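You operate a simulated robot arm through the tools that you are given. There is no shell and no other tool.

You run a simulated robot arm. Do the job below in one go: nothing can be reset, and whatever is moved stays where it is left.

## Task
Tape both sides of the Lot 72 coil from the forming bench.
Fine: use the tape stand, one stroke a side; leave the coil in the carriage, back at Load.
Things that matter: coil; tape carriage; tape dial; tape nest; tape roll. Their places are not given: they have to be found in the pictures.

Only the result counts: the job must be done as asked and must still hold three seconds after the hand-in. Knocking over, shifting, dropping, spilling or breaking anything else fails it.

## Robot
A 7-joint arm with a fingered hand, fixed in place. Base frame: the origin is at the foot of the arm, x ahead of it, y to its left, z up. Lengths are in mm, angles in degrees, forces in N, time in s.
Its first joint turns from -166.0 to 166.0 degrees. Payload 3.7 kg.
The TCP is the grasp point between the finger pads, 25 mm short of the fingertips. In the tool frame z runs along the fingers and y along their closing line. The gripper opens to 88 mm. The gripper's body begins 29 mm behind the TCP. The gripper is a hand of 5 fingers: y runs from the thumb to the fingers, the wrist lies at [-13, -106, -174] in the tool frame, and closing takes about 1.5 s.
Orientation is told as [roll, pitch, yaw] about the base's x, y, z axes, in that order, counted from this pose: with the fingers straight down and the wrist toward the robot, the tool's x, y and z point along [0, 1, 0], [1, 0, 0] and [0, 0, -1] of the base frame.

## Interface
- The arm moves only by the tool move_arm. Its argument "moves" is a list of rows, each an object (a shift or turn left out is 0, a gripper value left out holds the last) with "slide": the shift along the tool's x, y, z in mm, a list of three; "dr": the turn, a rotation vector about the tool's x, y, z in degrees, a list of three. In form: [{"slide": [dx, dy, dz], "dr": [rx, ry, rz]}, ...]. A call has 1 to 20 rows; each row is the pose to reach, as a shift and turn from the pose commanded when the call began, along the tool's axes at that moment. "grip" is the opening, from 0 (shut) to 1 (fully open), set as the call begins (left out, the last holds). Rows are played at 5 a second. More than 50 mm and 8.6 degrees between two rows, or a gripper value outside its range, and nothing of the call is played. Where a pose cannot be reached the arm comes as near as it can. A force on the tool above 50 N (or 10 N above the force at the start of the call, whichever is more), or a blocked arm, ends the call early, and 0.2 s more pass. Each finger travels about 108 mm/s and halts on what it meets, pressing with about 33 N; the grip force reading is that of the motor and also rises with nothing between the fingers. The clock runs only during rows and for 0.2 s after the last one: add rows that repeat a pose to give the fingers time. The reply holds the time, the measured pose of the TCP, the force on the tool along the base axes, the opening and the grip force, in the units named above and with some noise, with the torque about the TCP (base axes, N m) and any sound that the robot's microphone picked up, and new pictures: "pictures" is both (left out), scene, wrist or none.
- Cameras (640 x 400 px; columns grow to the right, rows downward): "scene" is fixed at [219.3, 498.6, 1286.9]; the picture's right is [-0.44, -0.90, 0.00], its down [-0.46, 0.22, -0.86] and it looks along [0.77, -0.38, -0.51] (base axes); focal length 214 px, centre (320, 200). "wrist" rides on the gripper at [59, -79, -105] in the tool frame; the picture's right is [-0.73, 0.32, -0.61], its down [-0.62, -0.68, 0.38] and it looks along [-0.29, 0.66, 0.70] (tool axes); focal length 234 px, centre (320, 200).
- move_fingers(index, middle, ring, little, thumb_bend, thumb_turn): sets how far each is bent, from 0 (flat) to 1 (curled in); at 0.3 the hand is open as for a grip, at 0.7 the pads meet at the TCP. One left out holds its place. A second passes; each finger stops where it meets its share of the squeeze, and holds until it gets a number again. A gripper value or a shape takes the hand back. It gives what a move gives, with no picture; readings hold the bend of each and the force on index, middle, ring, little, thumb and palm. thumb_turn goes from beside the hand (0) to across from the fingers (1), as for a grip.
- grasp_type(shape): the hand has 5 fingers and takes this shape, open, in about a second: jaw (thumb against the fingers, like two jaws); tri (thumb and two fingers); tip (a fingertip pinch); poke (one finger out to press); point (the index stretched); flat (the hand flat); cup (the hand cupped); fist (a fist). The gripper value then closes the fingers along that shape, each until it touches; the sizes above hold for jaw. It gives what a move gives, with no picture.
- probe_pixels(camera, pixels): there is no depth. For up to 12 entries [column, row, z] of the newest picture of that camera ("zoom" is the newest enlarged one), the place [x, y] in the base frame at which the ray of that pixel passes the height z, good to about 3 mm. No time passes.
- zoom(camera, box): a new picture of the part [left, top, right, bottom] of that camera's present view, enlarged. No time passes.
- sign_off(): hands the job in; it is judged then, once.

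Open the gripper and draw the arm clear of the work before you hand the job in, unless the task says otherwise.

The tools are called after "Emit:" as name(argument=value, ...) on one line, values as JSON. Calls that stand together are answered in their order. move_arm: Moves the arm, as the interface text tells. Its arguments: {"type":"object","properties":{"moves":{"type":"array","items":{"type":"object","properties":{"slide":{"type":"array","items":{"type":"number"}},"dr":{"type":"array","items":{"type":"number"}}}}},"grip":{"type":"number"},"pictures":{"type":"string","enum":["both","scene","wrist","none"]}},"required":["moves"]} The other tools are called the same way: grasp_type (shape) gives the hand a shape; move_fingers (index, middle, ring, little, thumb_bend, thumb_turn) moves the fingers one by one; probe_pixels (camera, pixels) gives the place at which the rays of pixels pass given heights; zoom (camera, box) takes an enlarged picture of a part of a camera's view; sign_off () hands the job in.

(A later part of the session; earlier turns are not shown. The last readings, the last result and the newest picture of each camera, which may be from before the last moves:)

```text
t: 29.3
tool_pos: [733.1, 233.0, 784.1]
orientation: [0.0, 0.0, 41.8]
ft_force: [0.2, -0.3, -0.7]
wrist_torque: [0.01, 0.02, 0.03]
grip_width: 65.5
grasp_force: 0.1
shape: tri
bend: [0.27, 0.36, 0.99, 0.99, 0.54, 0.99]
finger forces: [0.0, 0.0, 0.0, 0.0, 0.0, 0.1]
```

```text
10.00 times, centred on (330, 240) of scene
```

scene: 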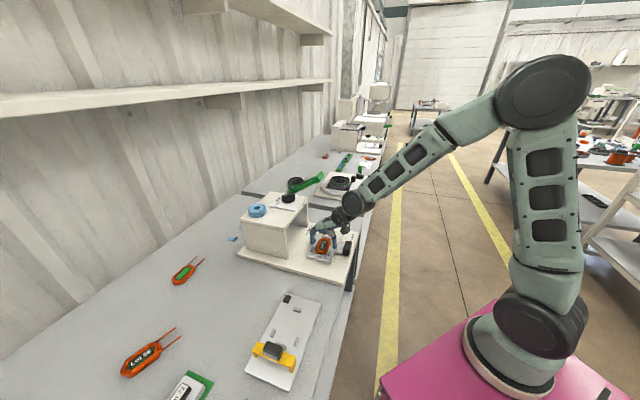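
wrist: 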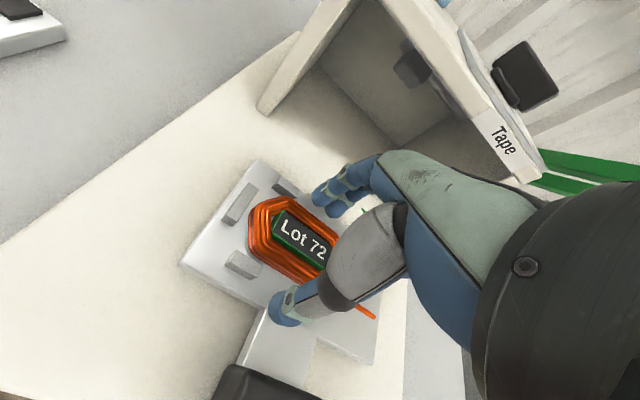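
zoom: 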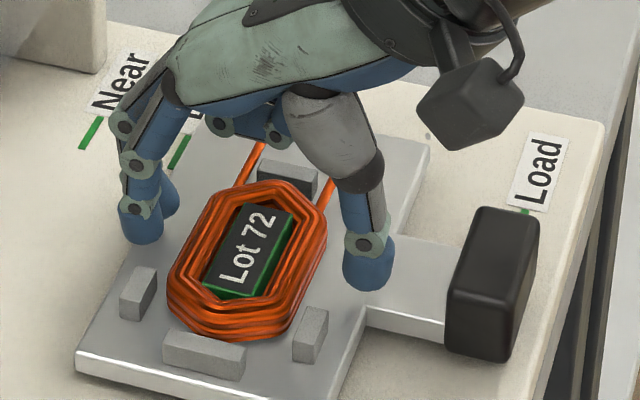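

The coil settled lower into the nest with the right block between its two leads. I'll open fully, lift straight up and inspect closely.

Emit:
move_arm(moves=[{"slide": [0, 0, 0]}, {"slide": [0, 0, 0]}, {"slide": [0, 0, -5]}, {"slide": [0, 0, -15]}, {"slide": [0, 0, -40]}, {"slide": [0, 0, -80]}, {"slide": [0, 0, -120]}, {"slide": [0, -40, -140]}, {"slide": [0, -40, -140]}], grip=0.9)

Emit:
zoom(camera="wrist", box=[160, 200, 320, 320])

Emit:
zoom(camera="scene", box=[305, 225, 350, 261])

```text
t: 31.3
tool_pos: [703.0, 204.8, 923.2]
orientation: [-0.1, 0.0, 41.8]
ft_force: [-0.3, 0.0, 0.6]
wrist_torque: [0.0, 0.01, 0.0]
grip_width: 78.9
grasp_force: 0.2
shape: tri
bend: [0.29, 0.32, 0.99, 0.99, 0.33, 0.98]
finger forces: [0.0, 0.0, 0.0, 0.0, 0.0, 0.1]
```

scene: 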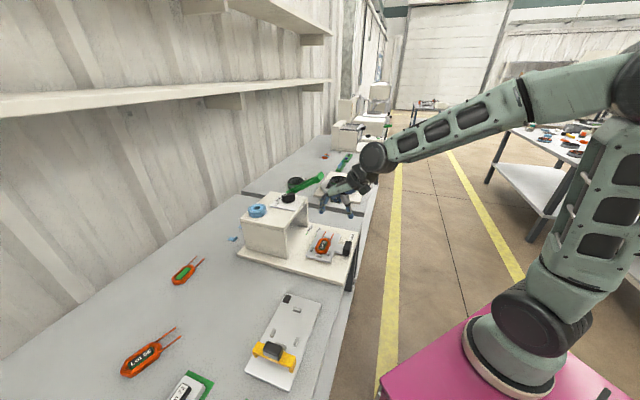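
wrist: 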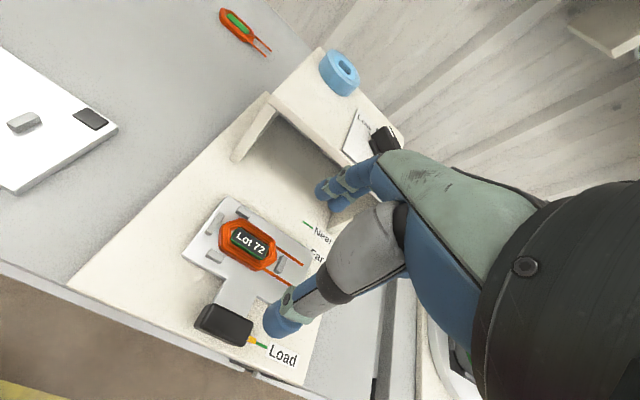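

```text
3.33 times, centred on (240, 260) of wrist
```

zoom: 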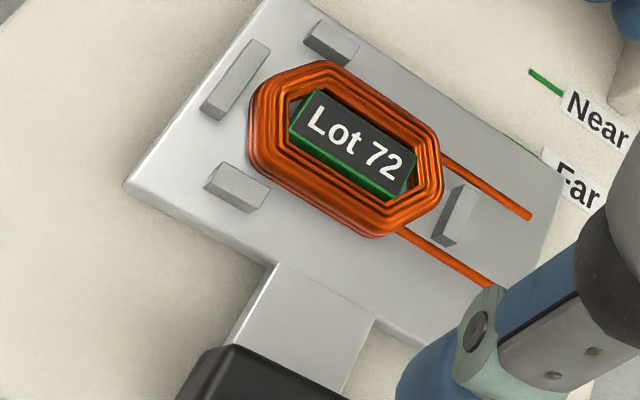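

```text
11.11 times, centred on (328, 243) of scene
```

zoom: 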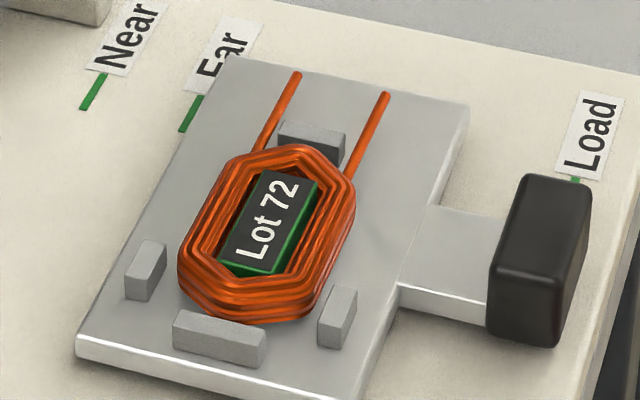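

The coil sits flat in the nest: end blocks at both ends, leads straddling the right block. Next is the handle; I'll zoom on it to get its exact position and height.

Emit:
zoom(camera="wrist", box=[180, 285, 300, 375])

Emit:
zoom(camera="scene", box=[325, 225, 375, 265])

```text
4.44 times, centred on (240, 330) of wrist
```

zoom: 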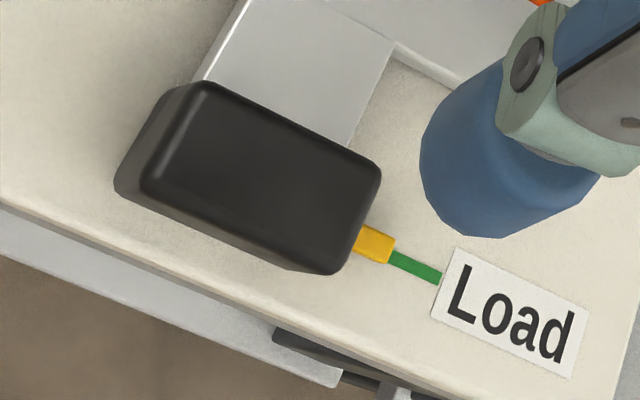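

```text
10.00 times, centred on (350, 245) of scene
```

zoom: 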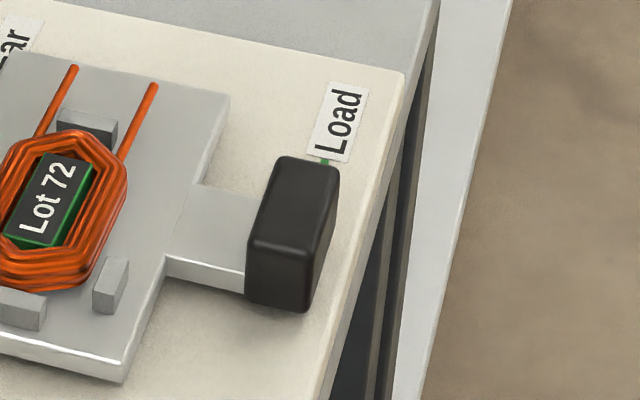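

Handle measured: top centre ≈ (685,164.5), top z≈769, about 46 mm along V and 22 mm along U. I'll move over it at yaw 45° and descend to TCP z≈805 with the tri hand open.

Emit:
move_arm(moves=[{"slide": [-9, -20, 20], "dr": [0, 0, -1.6]}, {"slide": [-18, -40.3, 45], "dr": [0, 0, -3.2]}, {"slide": [-18, -40.3, 80], "dr": [0, 0, -3.2]}, {"slide": [-18, -40.3, 105], "dr": [0, 0, -3.2]}, {"slide": [-18, -40.3, 118], "dr": [0, 0, -3.2]}, {"slide": [-18, -40.3, 118], "dr": [0, 0, -3.2]}], grip=0.8)

Emit:
zoom(camera="wrist", box=[200, 160, 380, 360])

Emit:
zoom(camera="scene", box=[310, 205, 380, 265])

```text
t: 32.7
tool_pos: [685.7, 167.0, 806.5]
orientation: [0.0, 0.0, 45.0]
ft_force: [0.3, 0.5, 0.1]
wrist_torque: [0.03, -0.01, -0.03]
grip_width: 70.5
grasp_force: 0.0
shape: tri
bend: [0.27, 0.34, 0.99, 0.99, 0.49, 0.99]
finger forces: [0.1, 0.0, 0.1, 0.0, 0.0, 0.0]
```

scene: 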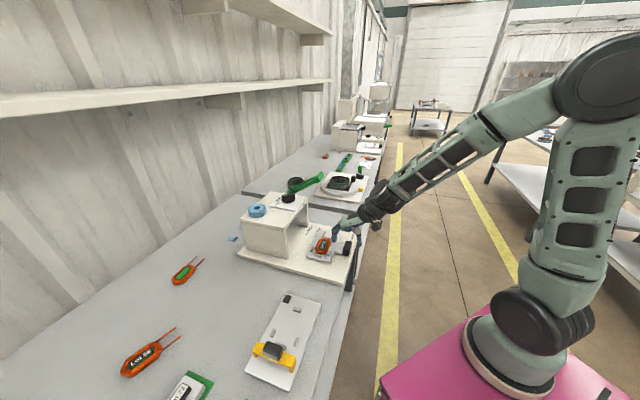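
wrist: 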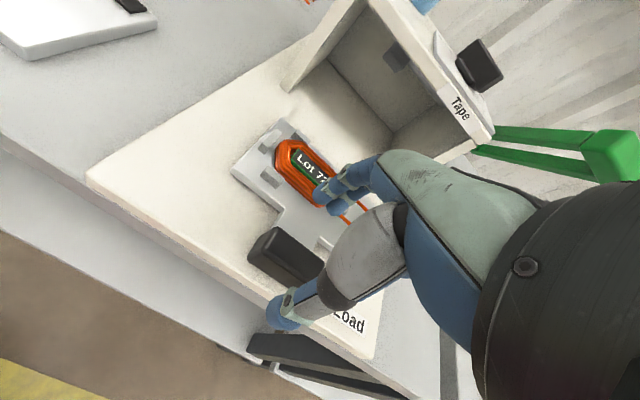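

```text
2.00 times, centred on (290, 260) of wrist
```

zoom: 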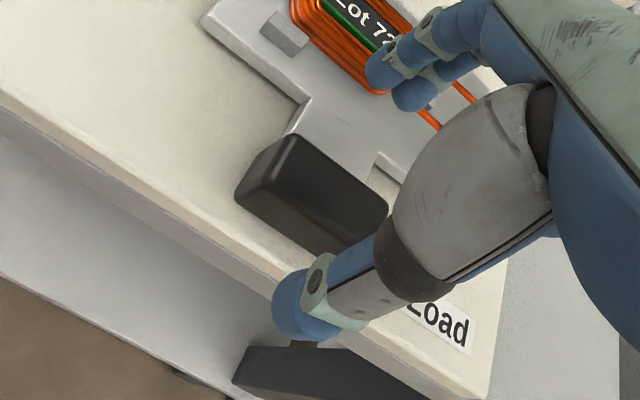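

```text
6.67 times, centred on (345, 235) of scene
```

zoom: 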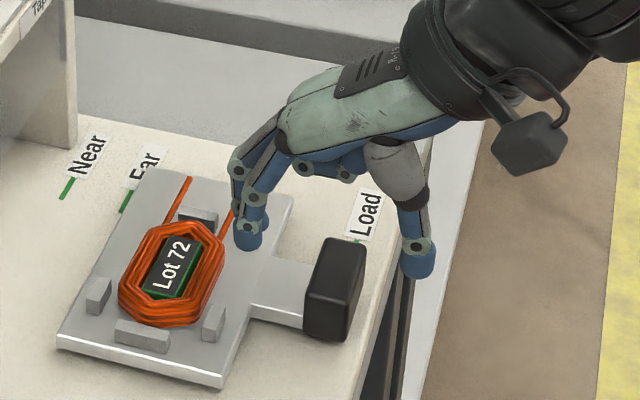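

The fingers hang close to the coil's front lead; I'll back off 8 mm in -U and descend to TCP z≈782 beside the handle.

Emit:
move_arm(moves=[{"slide": [0, -8, 0]}, {"slide": [0, -8, 8]}, {"slide": [0, -8, 16]}, {"slide": [0, -8, 24]}, {"slide": [0, -8, 24]}])

Emit:
zoom(camera="wrist", box=[200, 160, 380, 360])

Emit:
zoom(camera="scene", box=[310, 205, 380, 265])

```text
t: 33.9
tool_pos: [681.9, 161.1, 782.3]
orientation: [0.0, 0.0, 45.1]
ft_force: [-0.9, 0.3, -1.2]
wrist_torque: [-0.01, 0.01, -0.01]
grip_width: 70.6
grasp_force: 0.1
shape: tri
bend: [0.27, 0.34, 0.99, 0.99, 0.49, 0.99]
finger forces: [0.0, 0.1, 0.0, 0.1, 0.1, 0.0]
```

scene: 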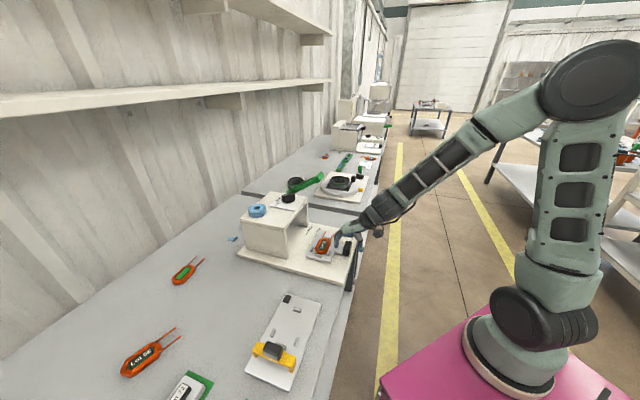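
wrist: 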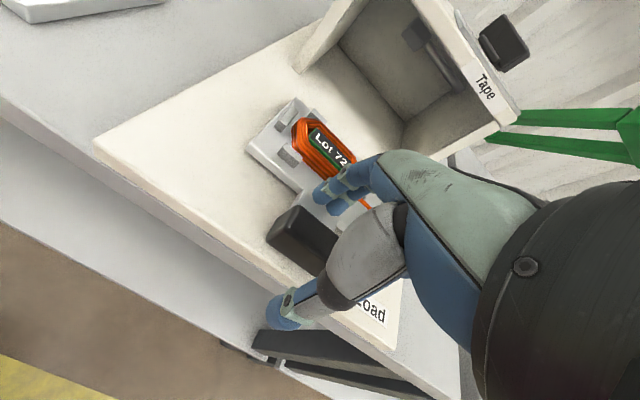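

```text
2.00 times, centred on (290, 260) of wrist
```

zoom: 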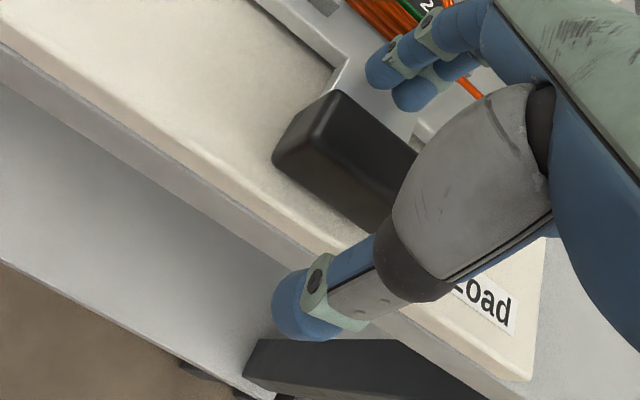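

```text
6.67 times, centred on (345, 235) of scene
```

zoom: 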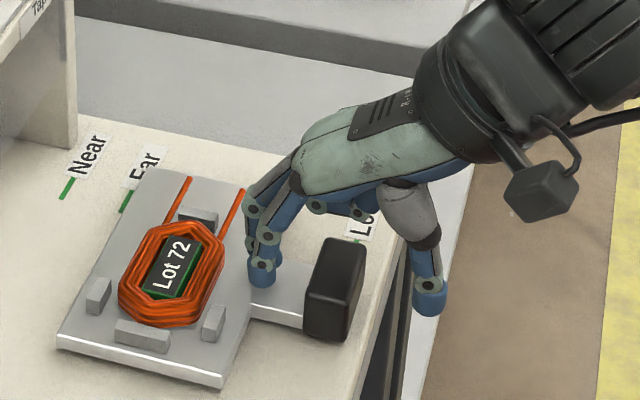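

Fingers (scene zoom (265,275)) and thumb (430,300) straddle the handle. I'll close on it.

Emit:
move_arm(moves=[{"slide": [0, 0, 0]}, {"slide": [0, 0, 0]}, {"slide": [0, 0, 0]}, {"slide": [0, 0, 0]}, {"slide": [0, 0, 0]}, {"slide": [0, 0, 0]}, {"slide": [0, 0, 0]}, {"slide": [0, 0, 0]}], grip=0.1)

Emit:
zoom(camera="wrist", box=[200, 160, 380, 360])

Emit:
zoom(camera="scene", box=[310, 205, 380, 265])

```text
t: 35.7
tool_pos: [681.1, 160.0, 780.3]
orientation: [0.0, 0.0, 45.0]
ft_force: [9.6, 7.6, 1.9]
wrist_torque: [0.25, -0.27, -0.08]
grip_width: 15.8
grasp_force: 32.8
shape: tri
bend: [0.72, 0.55, 1.0, 1.0, 0.75, 1.0]
finger forces: [20.8, 18.9, 0.0, 0.1, 27.8, 0.1]
```

scene: 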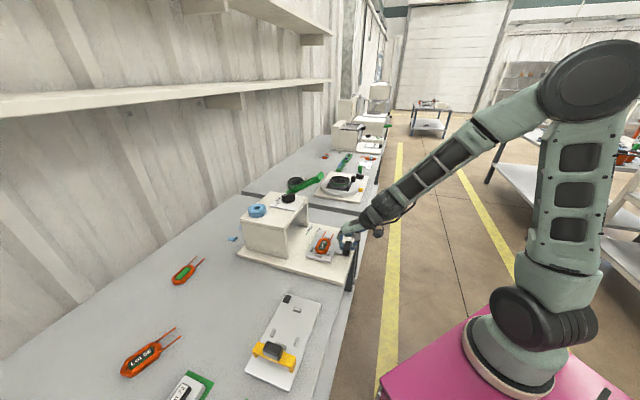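
wrist: 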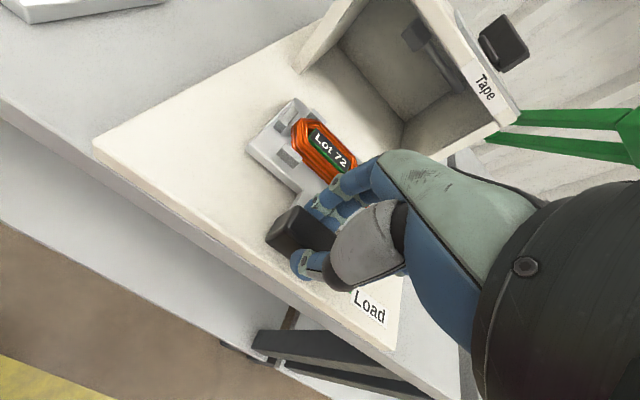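

```text
2.00 times, centred on (290, 260) of wrist
```

zoom: 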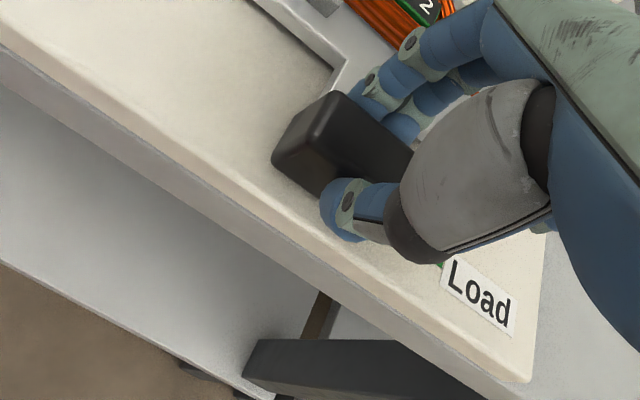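

```text
6.67 times, centred on (345, 235) of scene
```

zoom: 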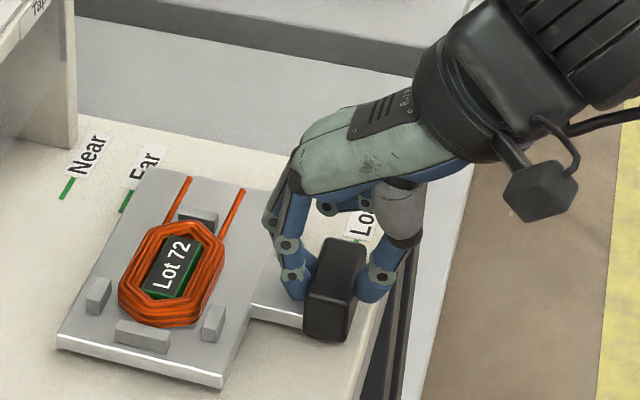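

The handle is gripped (the hand feels ~12 N toward +U as Load is an end stop). I'll push the carriage 135 mm along +U to the Far mark.

Emit:
move_arm(moves=[{"slide": [0, 10, 0]}, {"slide": [0, 22, 0]}, {"slide": [0, 35, 0]}, {"slide": [0, 48, 0]}, {"slide": [0, 61, 0]}, {"slide": [0, 74, 0]}, {"slide": [0, 87, 0]}, {"slide": [0, 100, 0]}, {"slide": [0, 112, 0]}, {"slide": [0, 122, 0]}, {"slide": [0, 129, 0]}, {"slide": [0, 134, 0]}, {"slide": [0, 134, 0]}])

Emit:
zoom(camera="wrist", box=[220, 160, 400, 360])

Emit:
zoom(camera="scene", box=[290, 195, 370, 265])

```text
t: 38.5
tool_pos: [774.3, 254.8, 782.3]
orientation: [-0.1, 0.0, 45.1]
ft_force: [2.5, 0.2, -3.1]
wrist_torque: [-0.03, -0.08, -0.05]
grip_width: 16.5
grasp_force: 32.6
shape: tri
bend: [0.73, 0.57, 1.0, 1.0, 0.75, 1.0]
finger forces: [18.1, 16.8, 0.0, 0.0, 33.3, 0.1]
```

scene: 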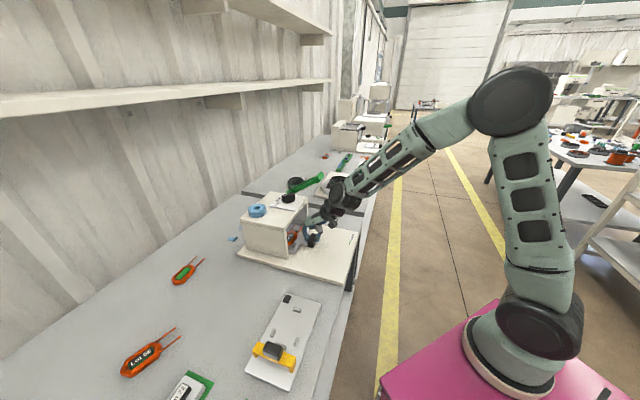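
wrist: 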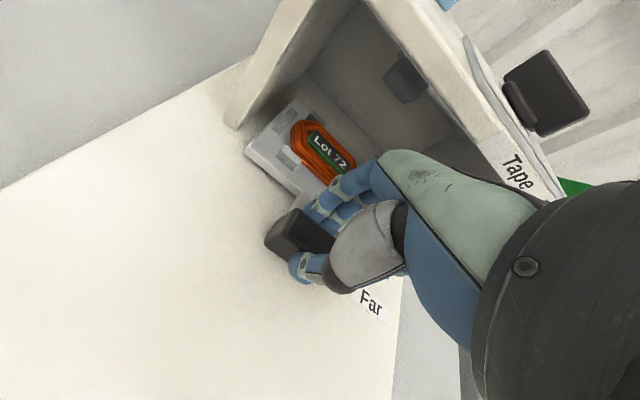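

```text
2.00 times, centred on (310, 260) of wrist
```

zoom: 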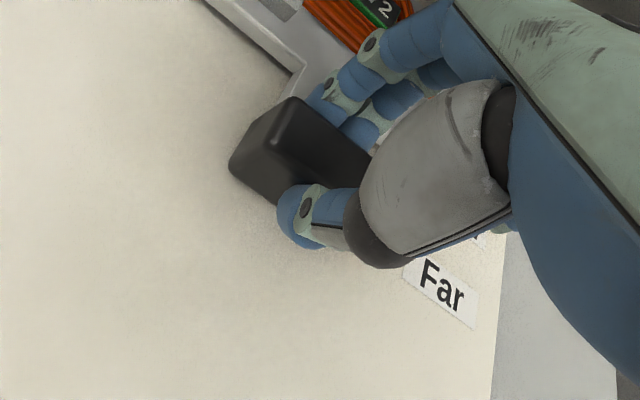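

```text
5.71 times, centred on (330, 230) of scene
```

zoom: 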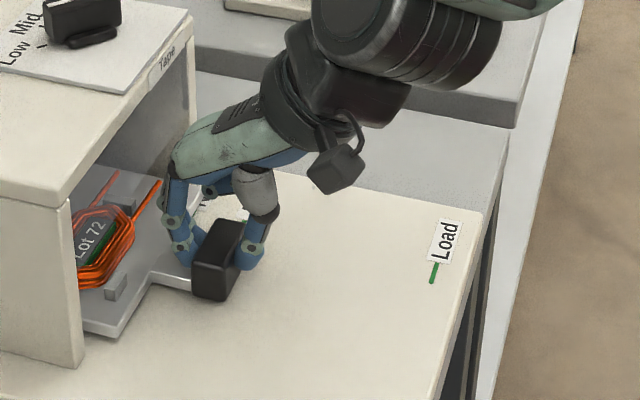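

The carriage moved in; TCP travel ≈133 mm. I'll zoom on the pointer/Far tick from the scene camera to check the alignment.

Emit:
zoom(camera="scene", box=[300, 220, 330, 245])

Emit:
zoom(camera="wrist", box=[330, 260, 400, 320])

```text
16.00 times, centred on (315, 232) of scene
```

zoom: 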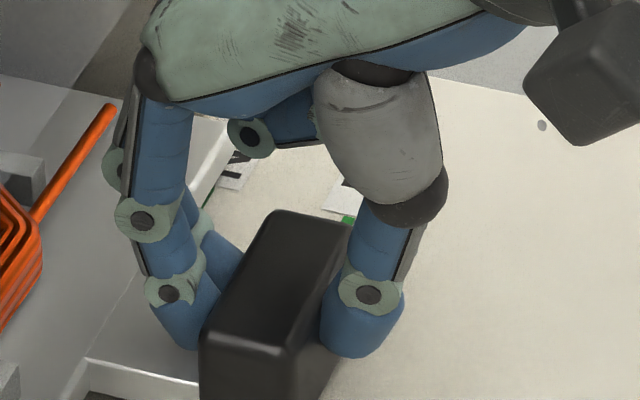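

```text
6.67 times, centred on (365, 290) of wrist
```

zoom: 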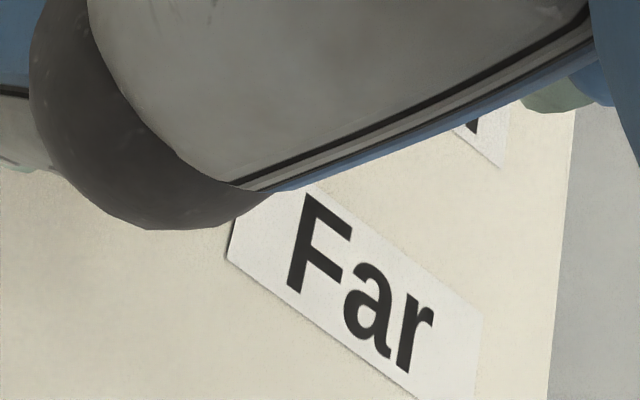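

The direct view is blocked; comparing label positions relative to the hand suggests I'm ~4–6 mm short. I'll push 4 mm more, then release, lift clear and look.

Emit:
move_arm(moves=[{"slide": [0, 2, 0]}, {"slide": [0, 4, 0]}, {"slide": [0, 4, 0]}], pictures="none")

Emit:
move_arm(moves=[{"slide": [0, 0, 0]}, {"slide": [0, 0, 0]}, {"slide": [0, 0, 0]}, {"slide": [0, 0, 0]}, {"slide": [0, -4, 0]}, {"slide": [0, -6, -10]}, {"slide": [0, -8, -30]}, {"slide": [0, -20, -60]}, {"slide": [0, -50, -90]}, {"slide": [0, -80, -120]}, {"slide": [0, -80, -120]}], grip=0.8)

Emit:
zoom(camera="wrist", box=[190, 130, 350, 280])

Emit:
zoom(camera="scene", box=[295, 215, 335, 250])

```text
t: 39.3
tool_pos: [778.1, 258.2, 780.9]
orientation: [-0.1, 0.0, 45.0]
ft_force: [4.1, -1.9, -5.4]
wrist_torque: [0.0, -0.12, -0.03]
grip_width: 16.7
grasp_force: 32.7
shape: tri
bend: [0.73, 0.57, 1.0, 1.0, 0.75, 1.0]
finger forces: [18.0, 16.5, 0.0, 0.0, 33.0, 0.1]
```

```text
t: 41.7
tool_pos: [722.1, 200.8, 902.8]
orientation: [-0.1, 0.0, 45.1]
ft_force: [-0.1, 0.1, 0.6]
wrist_torque: [0.02, -0.01, 0.02]
grip_width: 70.2
grasp_force: 0.1
shape: tri
bend: [0.27, 0.34, 0.99, 0.99, 0.49, 0.99]
finger forces: [0.1, 0.0, 0.0, 0.0, 0.0, 0.1]
```

scene: 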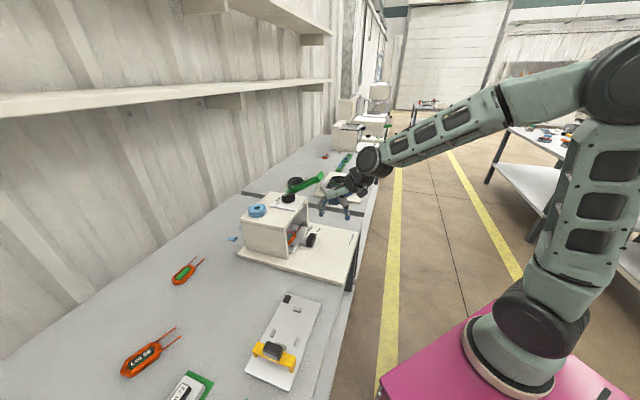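
wrist: 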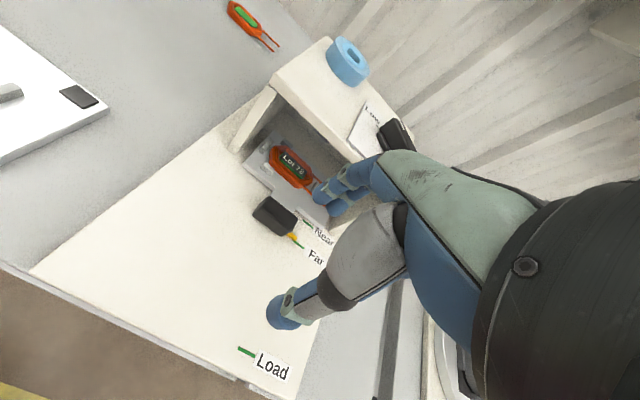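

```text
2.67 times, centred on (270, 205) of wrist
```

zoom: 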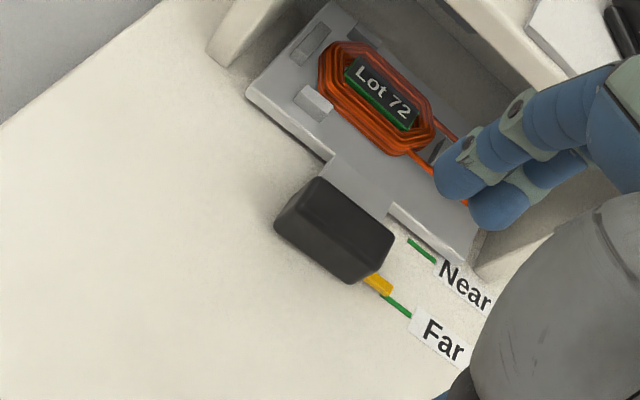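

```text
11.43 times, centred on (315, 232) of scene
```

zoom: 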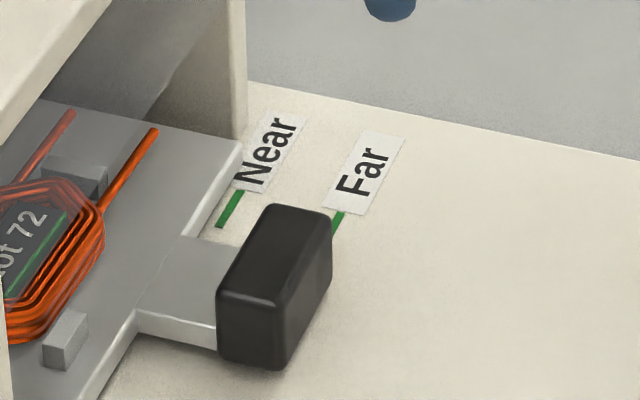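

Now the pointer is near the Far tick; I'll zoom in more on both to compare alignment with how it looked at Load.

Emit:
zoom(camera="wrist", box=[270, 215, 320, 255])

Emit:
zoom(camera="scene", box=[308, 225, 328, 240])

```text
10.00 times, centred on (295, 235) of wrist
```

zoom: 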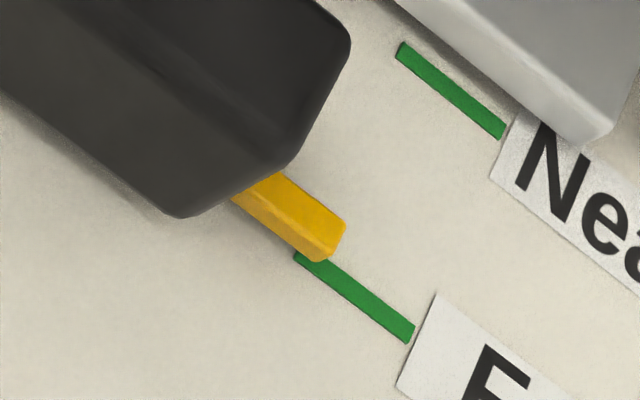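

```text
16.00 times, centred on (318, 232) of scene
```

zoom: 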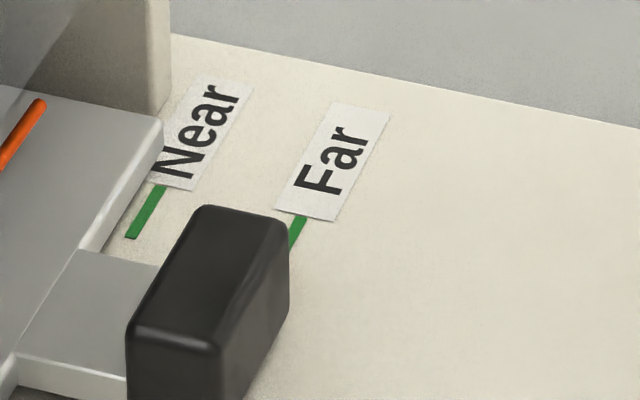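

The pointer sits on the Far tick within about 1 mm. Now for the lever: I'll rise and move to its right side so the wrist camera can see it unobstructed.

Emit:
move_arm(moves=[{"slide": [0, 0, -45]}, {"slide": [0, 0, -90]}, {"slide": [-20, 6, -130]}, {"slide": [-55, 17, -137]}, {"slide": [-95, 29, -137]}, {"slide": [-135, 42, -137]}, {"slide": [-175, 54, -137]}, {"slide": [-206.5, 63.5, -137]}, {"slide": [-206.5, 63.5, -137]}])

Emit:
zoom(camera="wrist", box=[140, 100, 340, 260])

Emit:
zoom(camera="scene", box=[280, 160, 340, 210])

```text
t: 43.7
tool_pos: [911.2, 100.6, 1041.3]
orientation: [0.0, -0.1, 45.1]
ft_force: [-1.2, 0.2, 0.6]
wrist_torque: [-0.01, 0.04, 0.02]
grip_width: 70.4
grasp_force: 0.0
shape: tri
bend: [0.27, 0.34, 0.99, 0.99, 0.49, 0.99]
finger forces: [0.0, 0.0, 0.1, 0.0, 0.0, 0.0]
```

scene: 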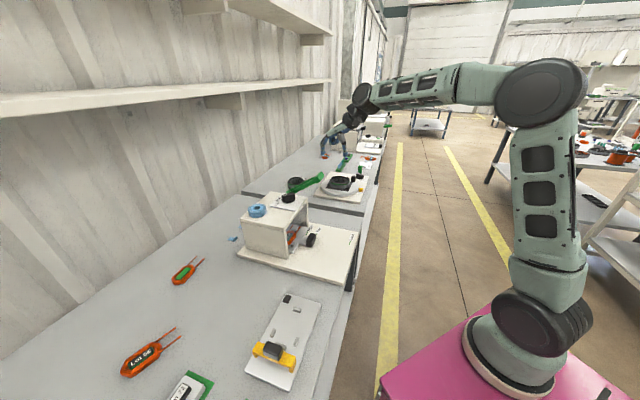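
wrist: 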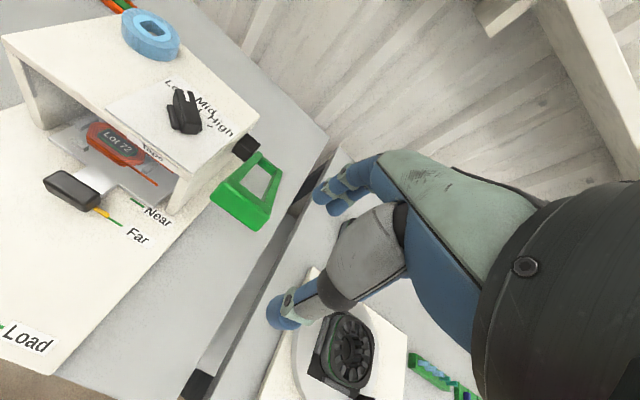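

```text
2.50 times, centred on (240, 180) of wrist
```

zoom: 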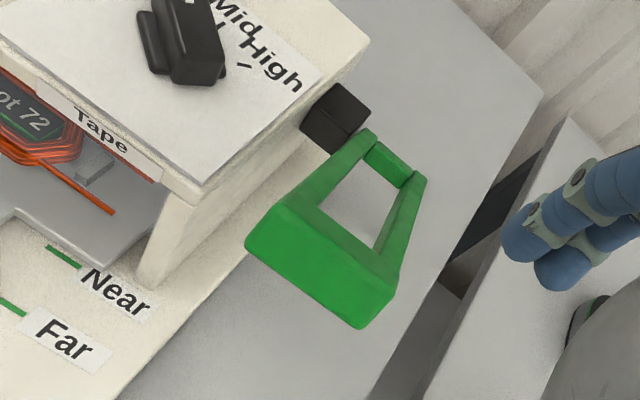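

```text
8.00 times, centred on (310, 185) of scene
```

zoom: 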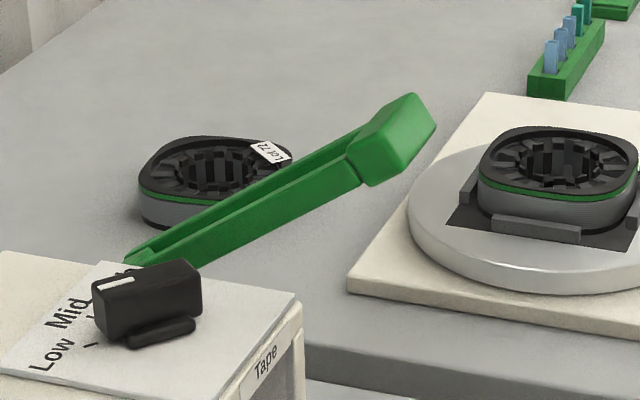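

The lever is a green frame with its grip bar spanning V≈502–555 at U≈754, z≈945, pivoting near U≈907, z≈850. I'll form a closed jaw hand to press with, and hover it above the bar.

Emit:
grasp_type(shape="jaw")

Emit:
move_arm(moves=[{"slide": [0, 0, -10]}, {"slide": [12, 11, -10]}, {"slide": [24, 22, -10]}, {"slide": [36, 34, -5]}, {"slide": [46, 44.5, 5]}, {"slide": [46, 44.5, 15]}, {"slide": [46, 44.5, 25]}, {"slide": [46, 44.5, 25]}, {"slide": [46, 44.5, 25]}], grip=0)

Emit:
zoom(camera="wrist", box=[200, 120, 400, 320])

Emit:
zoom(camera="scene", box=[290, 140, 370, 200])

```text
t: 44.6
tool_pos: [910.8, 101.3, 1041.1]
orientation: [0.0, -0.1, 45.0]
ft_force: [-0.5, -0.9, -0.8]
wrist_torque: [-0.01, 0.01, 0.02]
grip_width: 88.1
grasp_force: 0.0
shape: jaw
bend: [0.3, 0.3, 0.3, 0.3, 0.3, 0.98]
finger forces: [0.0, 0.0, 0.1, 0.0, 0.1, 0.0]
```

```text
t: 46.6
tool_pos: [910.4, 165.3, 1014.4]
orientation: [-0.1, -0.1, 45.0]
ft_force: [-0.1, -0.4, -0.6]
wrist_torque: [0.0, 0.0, 0.02]
grip_width: 0.1
grasp_force: 32.8
shape: jaw
bend: [0.7, 0.7, 0.7, 0.7, 0.73, 1.0]
finger forces: [0.0, 0.0, 0.0, 0.0, 0.0, 0.1]
```

scene: 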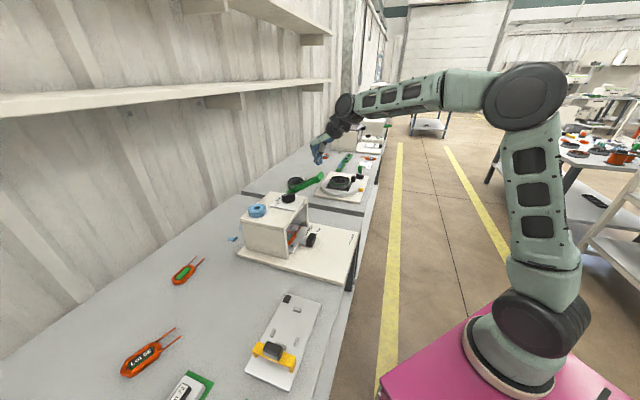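
wrist: 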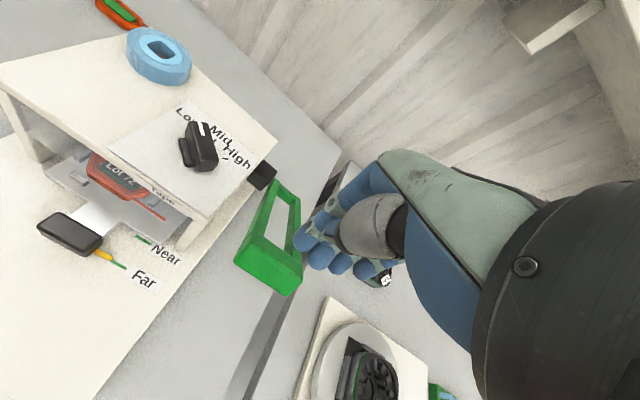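

```text
2.00 times, centred on (300, 220) of wrist
```

zoom: 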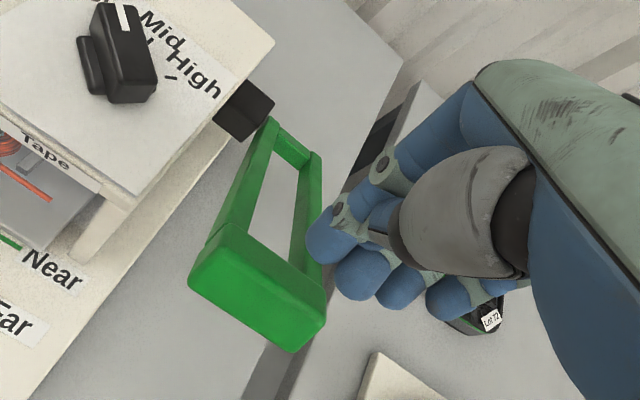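

```text
6.67 times, centred on (330, 170) of scene
```

zoom: 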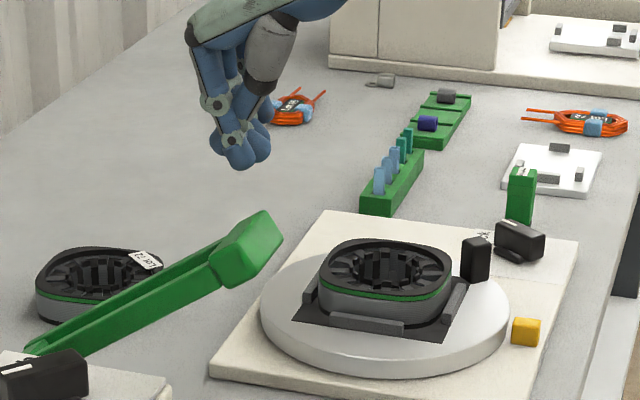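

The hand is above the lever bar. This angle also shows the dial well, so I'll zoom on it to double-check the knob's setting.

Emit:
zoom(camera="wrist", box=[150, 90, 270, 190])

```text
4.00 times, centred on (210, 140) of wrist
```

zoom: 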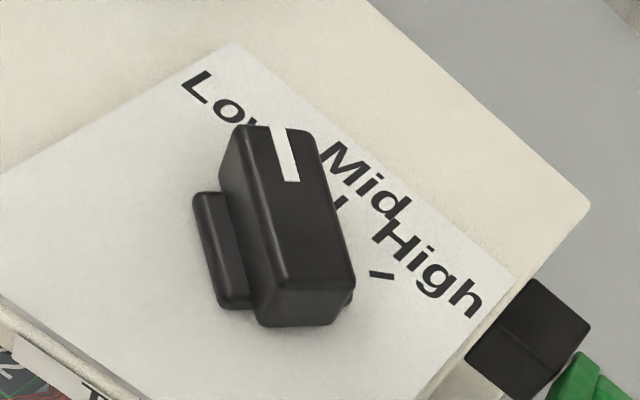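

The marker line points exactly along +y, i.e. at the Low tick, so the dial is at Low. Now I'll lower onto the bar and begin the stroke along its arc, first ~12° only, watching force.

Emit:
move_arm(moves=[{"slide": [0, 0, 15]}, {"slide": [0, 0, 28]}, {"slide": [0, 0, 35]}, {"slide": [0, -4, 40]}, {"slide": [0, -7.3, 45.2]}, {"slide": [0, -13.5, 56.2]}, {"slide": [0, -19, 67.5]}, {"slide": [0, -19, 67.5]}])

Emit:
zoom(camera="scene", box=[270, 150, 350, 210])

```text
t: 48.4
tool_pos: [896.3, 150.2, 948.6]
orientation: [0.0, 0.0, 45.0]
ft_force: [0.0, 0.4, 0.1]
wrist_torque: [0.0, -0.01, -0.03]
grip_width: 0.0
grasp_force: 32.2
shape: jaw
bend: [0.7, 0.7, 0.7, 0.7, 0.73, 1.0]
finger forces: [0.1, 0.0, 0.0, 0.0, 0.0, 0.0]
```

scene: 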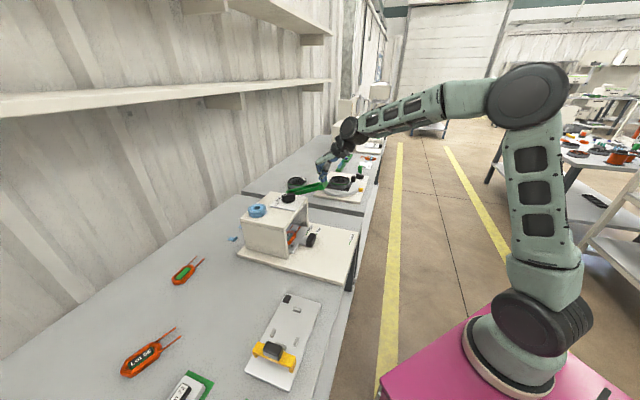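
wrist: 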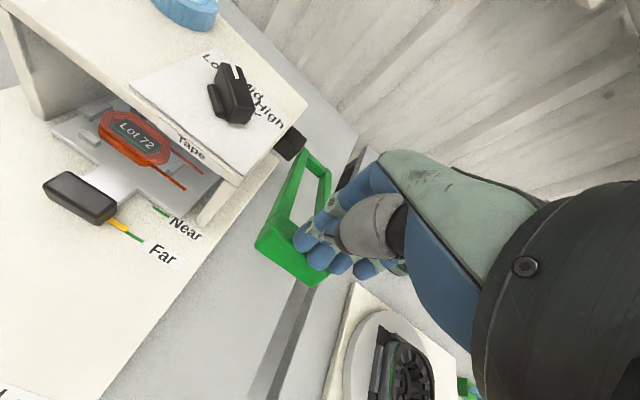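

```text
6.67 times, centred on (310, 180) of scene
```

zoom: 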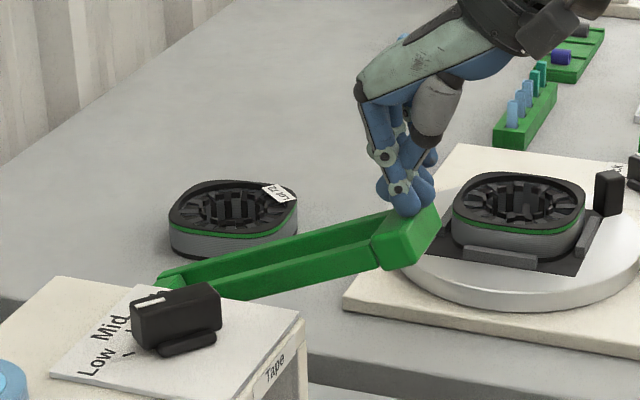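

The lever follows down freely (bar now at scene zoom (405,240)) with almost no force. I'll continue along the arc to about horizontal.

Emit:
move_arm(moves=[{"slide": [0, -4.6, 11.7]}, {"slide": [0, -8.4, 23.7]}, {"slide": [0, -11.3, 35.9]}, {"slide": [0, -13.4, 48.3]}, {"slide": [0, -14.6, 60.9]}, {"slide": [0, -14.6, 60.9]}])

Emit:
zoom(camera="scene", box=[270, 150, 350, 210])

```text
t: 49.8
tool_pos: [885.9, 143.3, 886.4]
orientation: [0.1, 0.0, 45.1]
ft_force: [0.3, -0.2, 0.4]
wrist_torque: [0.03, 0.02, 0.0]
grip_width: 0.0
grasp_force: 32.9
shape: jaw
bend: [0.7, 0.7, 0.7, 0.7, 0.73, 1.0]
finger forces: [0.0, 0.1, 0.0, 0.1, 0.1, 0.0]
```

scene: 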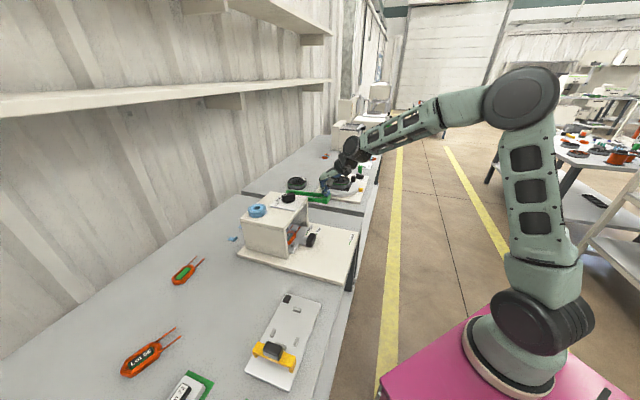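
wrist: 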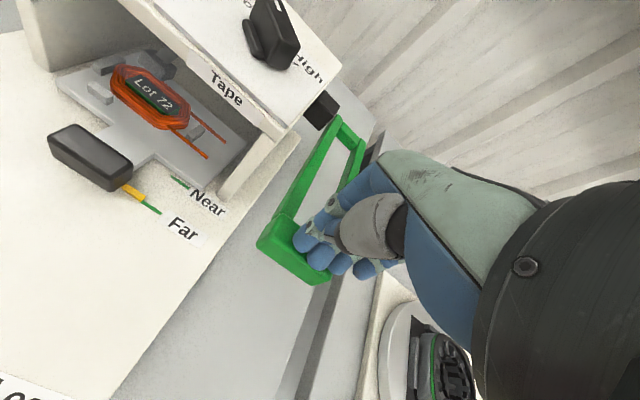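

```text
6.67 times, centred on (310, 180) of scene
```

zoom: 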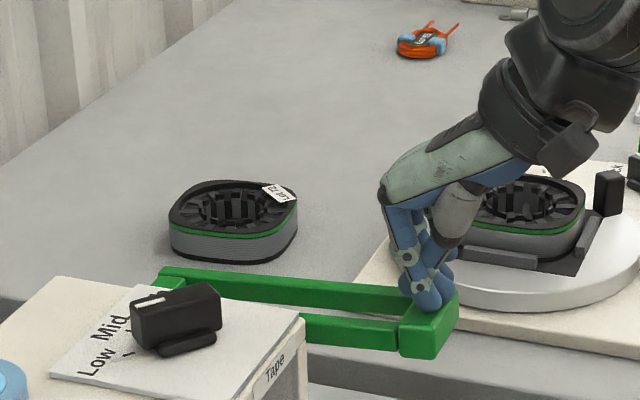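

The lever is about horizontal, still no resistance or sound, and no tape on the coil yet. I'll continue down in arc steps, letting the force guard stop it at the end stop.

Emit:
move_arm(moves=[{"slide": [0, -0.4, 12.6]}, {"slide": [0, 0.3, 25.2]}, {"slide": [0, 1.6, 37.6]}, {"slide": [0, 1.6, 37.6]}])

Emit:
zoom(camera="scene", box=[270, 150, 350, 210])

Emit:
zoom(camera="wrist", box=[40, 20, 280, 220])

```text
t: 50.8
tool_pos: [887.9, 141.8, 847.6]
orientation: [0.0, 0.0, 45.2]
ft_force: [-0.9, -0.2, 1.1]
wrist_torque: [-0.01, 0.0, -0.03]
grip_width: 0.0
grasp_force: 32.6
shape: jaw
bend: [0.7, 0.7, 0.7, 0.7, 0.73, 1.0]
finger forces: [1.5, 0.2, 0.0, 0.0, 0.0, 0.1]
```

scene: 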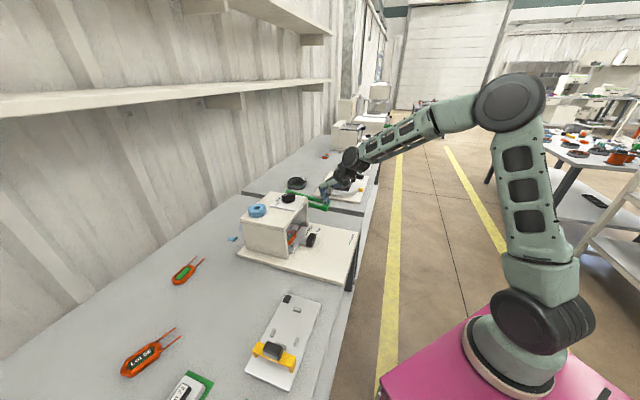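
wrist: 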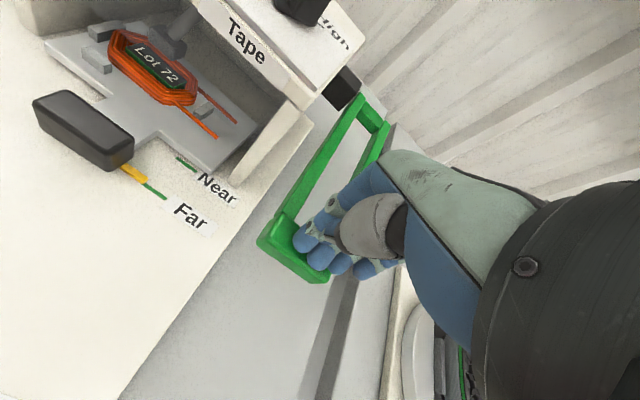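

```text
6.67 times, centred on (310, 180) of scene
```

zoom: 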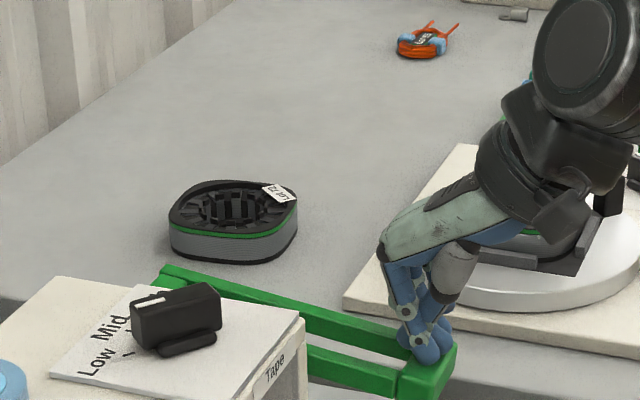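

```text
2.00 times, centred on (160, 120) of wrist
```

zoom: 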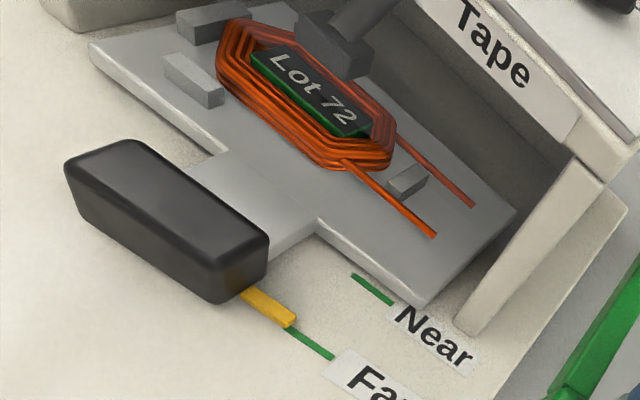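

The tape head is coming down onto the coil's far side as the lever is pushed – the mechanism is confirmed. I'll continue the stroke with smaller steps.

Emit:
move_arm(moves=[{"slide": [0, 1.1, 6.2]}, {"slide": [0, 2.4, 12.4]}, {"slide": [0, 3.8, 18.5]}, {"slide": [0, 5.5, 24.6]}, {"slide": [0, 5.5, 24.6]}])

Emit:
zoom(camera="wrist", box=[40, 20, 280, 220])

Emit:
zoom(camera="scene", box=[270, 160, 350, 220])

```text
t: 52.0
tool_pos: [893.5, 148.1, 829.1]
orientation: [-0.4, -0.7, 45.0]
ft_force: [-6.6, -2.9, 20.8]
wrist_torque: [-0.19, 0.2, -0.01]
grip_width: 0.0
grasp_force: 32.8
shape: jaw
bend: [0.7, 0.7, 0.7, 0.7, 0.74, 1.0]
finger forces: [13.3, 8.3, 0.3, 0.0, 0.1, 0.1]
stopped in row 5: the force on the tool passed its limit at 52 N (the readings are from after the stop); the commanded pose is now the measured one
```

scene: 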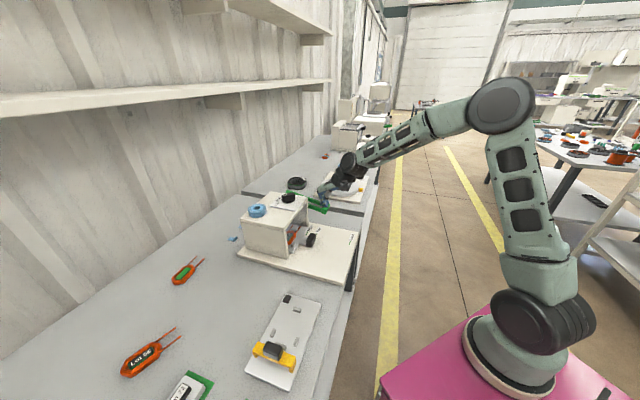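
wrist: 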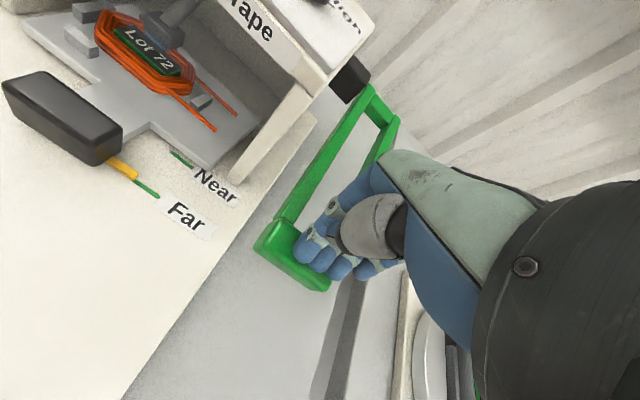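

```text
2.00 times, centred on (160, 120) of wrist
```

zoom: 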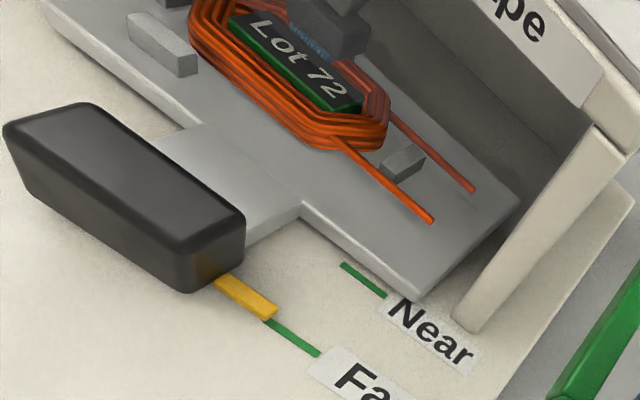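

```text
6.67 times, centred on (310, 190) of scene
```

zoom: 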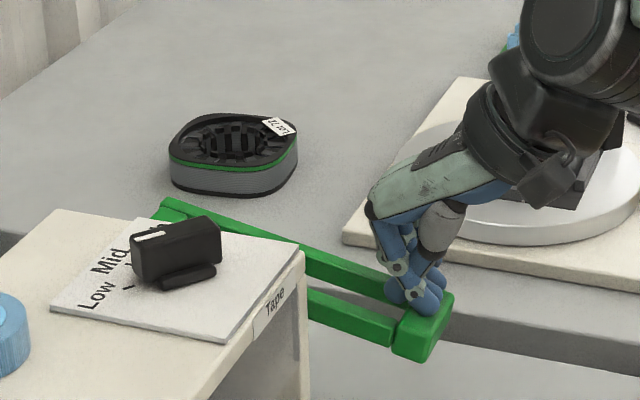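

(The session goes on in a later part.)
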